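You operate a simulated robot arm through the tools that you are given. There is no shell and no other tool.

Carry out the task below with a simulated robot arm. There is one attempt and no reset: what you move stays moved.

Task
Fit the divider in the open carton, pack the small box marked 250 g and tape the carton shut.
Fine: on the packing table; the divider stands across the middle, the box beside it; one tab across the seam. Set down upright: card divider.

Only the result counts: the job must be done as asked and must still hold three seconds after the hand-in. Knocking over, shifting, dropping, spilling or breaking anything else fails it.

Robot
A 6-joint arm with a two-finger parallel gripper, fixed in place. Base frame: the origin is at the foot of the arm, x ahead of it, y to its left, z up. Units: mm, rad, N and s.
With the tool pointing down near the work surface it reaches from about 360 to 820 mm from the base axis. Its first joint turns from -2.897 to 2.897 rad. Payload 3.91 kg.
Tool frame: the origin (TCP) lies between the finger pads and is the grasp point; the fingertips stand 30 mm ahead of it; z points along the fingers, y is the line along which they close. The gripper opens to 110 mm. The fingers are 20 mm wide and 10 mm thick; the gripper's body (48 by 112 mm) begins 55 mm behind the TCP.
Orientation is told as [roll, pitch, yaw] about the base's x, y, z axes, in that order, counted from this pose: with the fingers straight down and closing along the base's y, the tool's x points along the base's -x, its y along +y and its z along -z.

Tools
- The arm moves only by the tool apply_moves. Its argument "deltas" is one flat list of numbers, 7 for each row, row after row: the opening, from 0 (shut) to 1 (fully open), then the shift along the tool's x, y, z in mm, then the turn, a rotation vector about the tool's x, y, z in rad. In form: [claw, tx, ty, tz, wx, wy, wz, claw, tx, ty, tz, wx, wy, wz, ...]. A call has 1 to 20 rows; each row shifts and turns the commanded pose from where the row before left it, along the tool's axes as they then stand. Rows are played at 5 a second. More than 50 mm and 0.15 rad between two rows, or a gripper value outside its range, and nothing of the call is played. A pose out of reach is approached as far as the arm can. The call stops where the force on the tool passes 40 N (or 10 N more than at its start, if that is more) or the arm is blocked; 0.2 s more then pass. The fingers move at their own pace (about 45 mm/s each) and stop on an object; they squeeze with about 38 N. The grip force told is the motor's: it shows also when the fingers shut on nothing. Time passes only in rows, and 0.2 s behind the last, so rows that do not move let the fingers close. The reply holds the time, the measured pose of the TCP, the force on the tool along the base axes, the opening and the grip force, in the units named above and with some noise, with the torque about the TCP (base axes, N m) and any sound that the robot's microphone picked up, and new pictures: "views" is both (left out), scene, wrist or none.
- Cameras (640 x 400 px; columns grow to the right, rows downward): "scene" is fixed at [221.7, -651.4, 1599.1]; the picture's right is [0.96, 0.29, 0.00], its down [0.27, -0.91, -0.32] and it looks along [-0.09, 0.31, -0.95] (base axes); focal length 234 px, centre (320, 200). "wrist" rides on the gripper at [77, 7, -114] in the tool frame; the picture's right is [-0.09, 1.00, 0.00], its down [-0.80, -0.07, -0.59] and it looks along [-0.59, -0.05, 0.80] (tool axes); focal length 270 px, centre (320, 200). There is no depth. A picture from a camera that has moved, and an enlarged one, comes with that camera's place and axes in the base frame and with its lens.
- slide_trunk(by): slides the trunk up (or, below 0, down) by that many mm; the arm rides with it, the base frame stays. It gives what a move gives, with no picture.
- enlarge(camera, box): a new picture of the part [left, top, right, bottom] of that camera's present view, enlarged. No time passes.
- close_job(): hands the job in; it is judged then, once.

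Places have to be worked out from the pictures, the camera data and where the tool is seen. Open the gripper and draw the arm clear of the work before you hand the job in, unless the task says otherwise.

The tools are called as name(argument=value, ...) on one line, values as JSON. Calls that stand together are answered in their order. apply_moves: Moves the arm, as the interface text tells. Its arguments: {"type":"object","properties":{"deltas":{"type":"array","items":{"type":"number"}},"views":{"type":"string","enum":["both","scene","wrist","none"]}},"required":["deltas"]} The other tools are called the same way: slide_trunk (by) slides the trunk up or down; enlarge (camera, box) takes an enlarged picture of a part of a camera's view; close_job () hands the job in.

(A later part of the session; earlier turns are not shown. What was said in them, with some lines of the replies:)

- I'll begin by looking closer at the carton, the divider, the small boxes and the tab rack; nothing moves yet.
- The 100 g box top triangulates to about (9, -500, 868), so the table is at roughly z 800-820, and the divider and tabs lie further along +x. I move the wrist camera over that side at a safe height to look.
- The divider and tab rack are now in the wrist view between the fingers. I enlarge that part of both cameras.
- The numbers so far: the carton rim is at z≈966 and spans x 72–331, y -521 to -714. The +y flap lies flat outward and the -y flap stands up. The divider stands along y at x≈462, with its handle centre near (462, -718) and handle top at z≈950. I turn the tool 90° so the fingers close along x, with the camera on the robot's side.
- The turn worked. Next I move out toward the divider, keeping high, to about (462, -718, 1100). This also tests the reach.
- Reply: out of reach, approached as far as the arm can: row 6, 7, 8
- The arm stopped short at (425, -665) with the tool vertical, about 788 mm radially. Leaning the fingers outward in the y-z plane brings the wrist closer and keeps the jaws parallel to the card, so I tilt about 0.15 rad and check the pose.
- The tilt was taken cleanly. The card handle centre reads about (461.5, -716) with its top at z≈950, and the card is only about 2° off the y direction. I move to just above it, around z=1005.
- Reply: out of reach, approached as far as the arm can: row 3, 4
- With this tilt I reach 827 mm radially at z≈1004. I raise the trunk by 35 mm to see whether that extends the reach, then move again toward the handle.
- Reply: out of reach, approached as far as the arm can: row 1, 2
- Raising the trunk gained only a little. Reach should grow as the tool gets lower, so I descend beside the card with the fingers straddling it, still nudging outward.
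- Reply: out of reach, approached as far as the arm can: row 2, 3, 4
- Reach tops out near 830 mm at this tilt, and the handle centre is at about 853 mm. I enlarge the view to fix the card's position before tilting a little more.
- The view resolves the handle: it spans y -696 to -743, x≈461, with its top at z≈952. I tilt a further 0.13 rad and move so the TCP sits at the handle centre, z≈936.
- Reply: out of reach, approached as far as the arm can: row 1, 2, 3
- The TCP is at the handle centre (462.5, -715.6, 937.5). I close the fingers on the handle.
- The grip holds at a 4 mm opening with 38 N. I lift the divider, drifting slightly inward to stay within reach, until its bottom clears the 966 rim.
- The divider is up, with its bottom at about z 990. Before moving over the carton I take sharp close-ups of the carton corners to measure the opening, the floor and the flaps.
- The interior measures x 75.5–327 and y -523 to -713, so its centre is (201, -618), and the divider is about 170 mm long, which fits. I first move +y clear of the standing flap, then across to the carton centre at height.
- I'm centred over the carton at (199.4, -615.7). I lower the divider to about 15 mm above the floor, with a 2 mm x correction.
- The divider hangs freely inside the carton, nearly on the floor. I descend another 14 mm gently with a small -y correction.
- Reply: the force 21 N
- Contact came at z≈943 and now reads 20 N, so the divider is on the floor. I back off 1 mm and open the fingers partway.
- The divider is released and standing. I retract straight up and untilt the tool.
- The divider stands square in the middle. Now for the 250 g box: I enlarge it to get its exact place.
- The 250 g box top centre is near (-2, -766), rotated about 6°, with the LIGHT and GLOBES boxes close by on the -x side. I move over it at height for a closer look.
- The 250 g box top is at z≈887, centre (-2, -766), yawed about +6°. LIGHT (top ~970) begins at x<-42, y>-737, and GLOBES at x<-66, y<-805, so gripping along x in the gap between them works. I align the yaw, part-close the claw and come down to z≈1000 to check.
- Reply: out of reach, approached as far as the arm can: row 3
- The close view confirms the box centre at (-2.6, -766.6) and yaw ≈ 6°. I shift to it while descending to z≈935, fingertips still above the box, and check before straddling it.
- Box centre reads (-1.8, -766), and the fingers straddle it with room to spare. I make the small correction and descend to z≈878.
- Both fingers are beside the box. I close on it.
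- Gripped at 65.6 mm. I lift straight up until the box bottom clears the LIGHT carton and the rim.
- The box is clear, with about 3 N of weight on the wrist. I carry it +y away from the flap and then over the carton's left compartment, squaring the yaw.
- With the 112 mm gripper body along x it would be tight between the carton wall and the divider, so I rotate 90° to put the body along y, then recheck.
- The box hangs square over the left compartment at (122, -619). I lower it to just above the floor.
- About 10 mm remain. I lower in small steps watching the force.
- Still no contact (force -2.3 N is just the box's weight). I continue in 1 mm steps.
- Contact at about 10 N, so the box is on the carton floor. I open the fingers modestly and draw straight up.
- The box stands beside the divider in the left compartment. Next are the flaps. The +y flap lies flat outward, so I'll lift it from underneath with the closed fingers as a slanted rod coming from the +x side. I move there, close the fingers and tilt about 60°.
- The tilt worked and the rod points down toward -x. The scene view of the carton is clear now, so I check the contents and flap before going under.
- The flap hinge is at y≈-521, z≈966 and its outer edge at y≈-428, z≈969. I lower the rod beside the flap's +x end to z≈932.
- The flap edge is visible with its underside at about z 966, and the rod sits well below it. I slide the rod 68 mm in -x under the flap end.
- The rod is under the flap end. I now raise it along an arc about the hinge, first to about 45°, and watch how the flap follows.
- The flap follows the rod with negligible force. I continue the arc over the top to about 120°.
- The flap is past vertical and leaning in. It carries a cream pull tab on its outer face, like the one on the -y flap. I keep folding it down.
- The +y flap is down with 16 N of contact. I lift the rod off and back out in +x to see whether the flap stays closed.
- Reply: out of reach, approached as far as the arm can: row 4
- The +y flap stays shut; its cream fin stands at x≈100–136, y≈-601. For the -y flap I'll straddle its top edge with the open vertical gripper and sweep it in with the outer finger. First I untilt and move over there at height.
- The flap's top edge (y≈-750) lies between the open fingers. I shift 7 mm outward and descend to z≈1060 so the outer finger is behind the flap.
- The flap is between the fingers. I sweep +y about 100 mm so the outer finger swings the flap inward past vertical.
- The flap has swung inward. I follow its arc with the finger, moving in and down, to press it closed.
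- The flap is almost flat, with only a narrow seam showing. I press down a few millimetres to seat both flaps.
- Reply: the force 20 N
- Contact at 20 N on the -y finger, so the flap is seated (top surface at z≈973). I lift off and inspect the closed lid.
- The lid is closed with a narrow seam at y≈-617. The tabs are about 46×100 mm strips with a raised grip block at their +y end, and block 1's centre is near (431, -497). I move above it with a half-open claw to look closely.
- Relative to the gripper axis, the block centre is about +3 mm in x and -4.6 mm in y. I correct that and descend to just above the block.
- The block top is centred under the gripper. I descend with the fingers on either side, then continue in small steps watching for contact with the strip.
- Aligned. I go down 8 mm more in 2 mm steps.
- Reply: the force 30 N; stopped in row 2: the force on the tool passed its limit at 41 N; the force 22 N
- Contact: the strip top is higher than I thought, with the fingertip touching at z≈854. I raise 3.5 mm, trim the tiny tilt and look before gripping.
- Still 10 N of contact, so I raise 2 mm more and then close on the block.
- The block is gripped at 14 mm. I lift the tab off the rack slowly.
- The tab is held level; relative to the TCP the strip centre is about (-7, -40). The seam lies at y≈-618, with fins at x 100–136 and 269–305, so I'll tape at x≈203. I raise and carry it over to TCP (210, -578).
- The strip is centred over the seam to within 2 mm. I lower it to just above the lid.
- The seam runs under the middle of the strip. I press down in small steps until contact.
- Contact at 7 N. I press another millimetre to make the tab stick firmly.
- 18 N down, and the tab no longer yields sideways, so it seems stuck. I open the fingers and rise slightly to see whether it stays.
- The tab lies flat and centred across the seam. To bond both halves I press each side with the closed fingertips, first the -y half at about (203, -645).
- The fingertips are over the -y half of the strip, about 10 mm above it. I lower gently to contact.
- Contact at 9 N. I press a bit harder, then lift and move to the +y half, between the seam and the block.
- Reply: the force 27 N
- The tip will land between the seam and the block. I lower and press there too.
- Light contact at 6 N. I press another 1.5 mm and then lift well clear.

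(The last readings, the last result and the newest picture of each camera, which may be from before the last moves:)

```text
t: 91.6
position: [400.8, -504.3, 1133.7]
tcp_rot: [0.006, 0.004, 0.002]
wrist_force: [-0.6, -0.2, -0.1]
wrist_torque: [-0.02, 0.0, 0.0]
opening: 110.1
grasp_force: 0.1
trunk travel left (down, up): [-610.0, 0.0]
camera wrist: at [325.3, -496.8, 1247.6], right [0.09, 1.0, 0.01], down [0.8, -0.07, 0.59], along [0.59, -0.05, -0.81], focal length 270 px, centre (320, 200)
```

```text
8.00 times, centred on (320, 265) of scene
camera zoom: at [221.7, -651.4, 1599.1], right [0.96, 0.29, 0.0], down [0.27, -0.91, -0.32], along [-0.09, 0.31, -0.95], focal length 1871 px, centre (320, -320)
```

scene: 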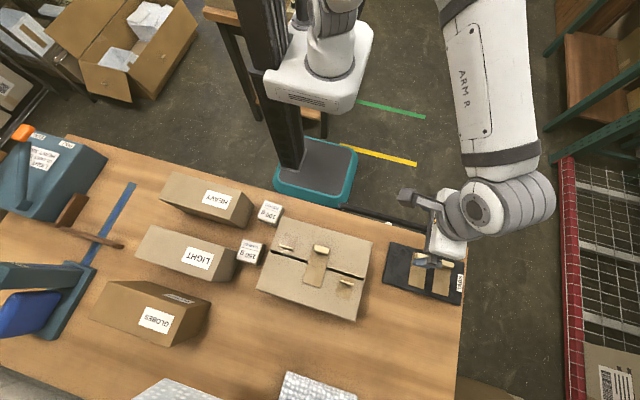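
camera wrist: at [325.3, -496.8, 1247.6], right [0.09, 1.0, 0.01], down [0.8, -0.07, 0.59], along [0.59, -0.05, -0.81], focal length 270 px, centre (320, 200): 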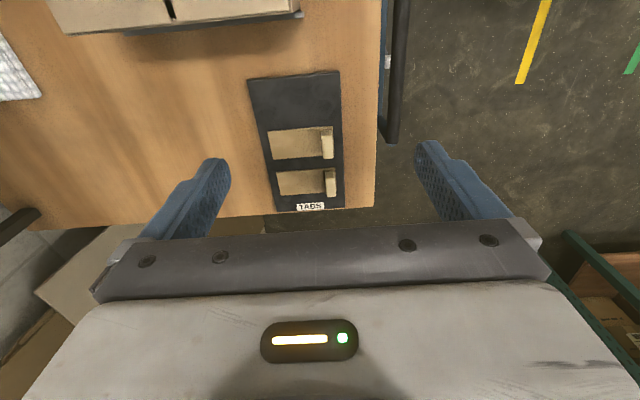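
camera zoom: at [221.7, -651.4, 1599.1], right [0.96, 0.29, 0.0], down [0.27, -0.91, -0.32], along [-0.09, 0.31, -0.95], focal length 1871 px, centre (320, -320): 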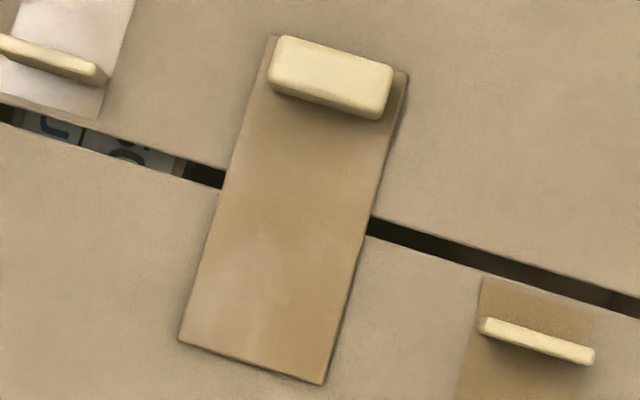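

Everything looks right: the lid is shut, one tab lies across the seam, and the rack and the other boxes are where they were. I draw the arm further clear and wait a few seconds to check that nothing moves.

apply_moves(deltas=[1, -10, 25, -30, 0, 0, 0, 1, -10, 25, -30, 0, 0, 0, 1, 0, 20, -20, 0, 0, 0, 1, 0, 0, 0, 0, 0, 0, 1, 0, 0, 0, 0, 0, 0, 1, 0, 0, 0, 0, 0, 0, 1, 0, 0, 0, 0, 0, 0, 1, 0, 0, 0, 0, 0, 0, 1, 0, 0, 0, 0, 0, 0, 1, 0, 0, 0, 0, 0, 0, 1, 0, 0, 0, 0, 0, 0, 1, 0, 0, 0, 0, 0, 0, 1, 0, 0, 0, 0, 0, 0, 1, 0, 0, 0, 0, 0, 0, 1, 0, 0, 0, 0, 0, 0, 1, 0, 0, 0, 0, 0, 0, 1, 0, 0, 0, 0, 0, 0, 1, 0, 0, 0, 0, 0, 0], views="both")

enlarge(camera="scene", box=[240, 200, 400, 330])

```text
t: 95.4
position: [425.5, -434.3, 1215.8]
tcp_rot: [0.005, 0.004, 0.001]
wrist_force: [-0.4, -0.8, 0.6]
wrist_torque: [0.02, 0.0, -0.01]
opening: 109.9
grasp_force: 0.0
trunk travel left (down, up): [-610.0, 0.0]
camera wrist: at [349.1, -428.1, 1329.4], right [0.09, 1.0, 0.01], down [0.8, -0.07, 0.59], along [0.59, -0.05, -0.81], focal length 270 px, centre (320, 200)
```

scene: 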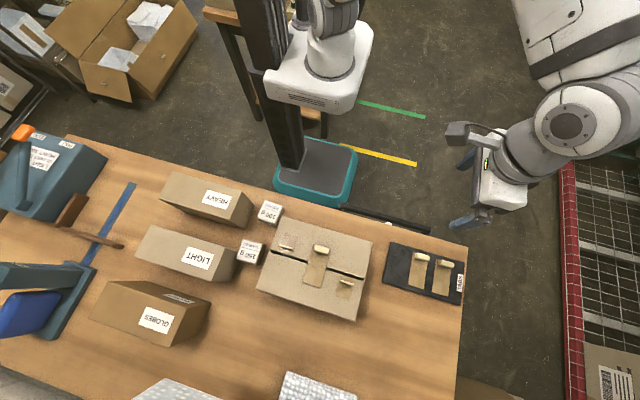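
wrist: 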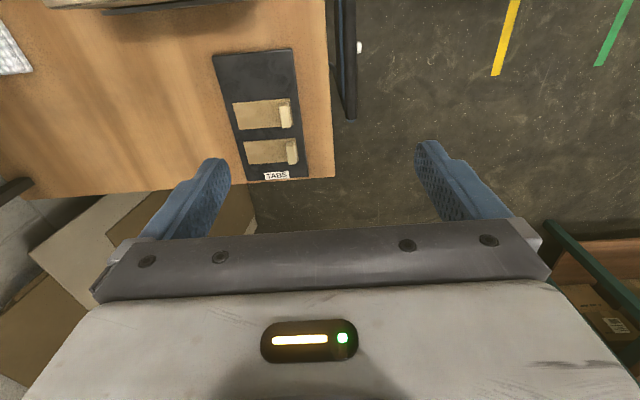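

```text
3.08 times, centred on (320, 265) of scene
camera zoom: at [221.7, -651.4, 1599.1], right [0.96, 0.29, 0.0], down [0.27, -0.91, -0.32], along [-0.09, 0.31, -0.95], focal length 720 px, centre (320, 0)
```

zoom: 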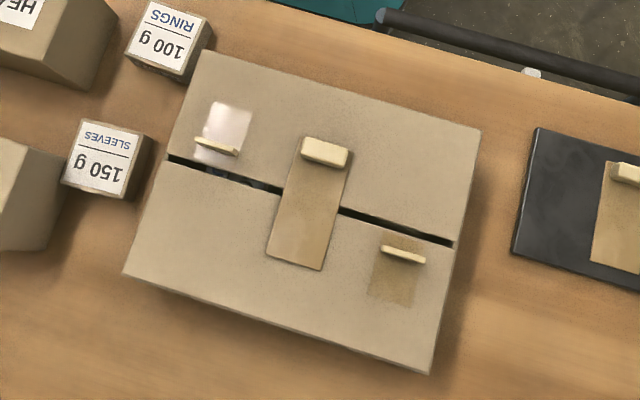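

Nothing has moved over the wait: the carton is closed with one tab across the seam, the divider and the 250 g box are inside, and the gripper is open and clear. I hand the job in.

close_job()

```text
The job is handed in.
```

The carton is packed and taped shut, and I've handed the job in. The hand-in reply gave no verdict.

- **Divider:** it stands upright across the middle of the carton, released with its bottom on the floor.
- **250 g box:** it sits upright beside the divider, in the compartment on the -x side.
- **Lid:** both flaps are folded down, with a narrow seam along the middle.
- **Tape:** one tab from the rack lies across the seam, roughly centred on it. I pressed it down on both sides of the seam.

The last pictures, taken about three seconds after I drew the arm clear, show the lid, tab, rack and other boxes all in place. While picking up the tab, a fingertip pressed on the rack hard enough to trip the 40 N stop. In the later pictures the rack and the two remaining tabs are where they started.
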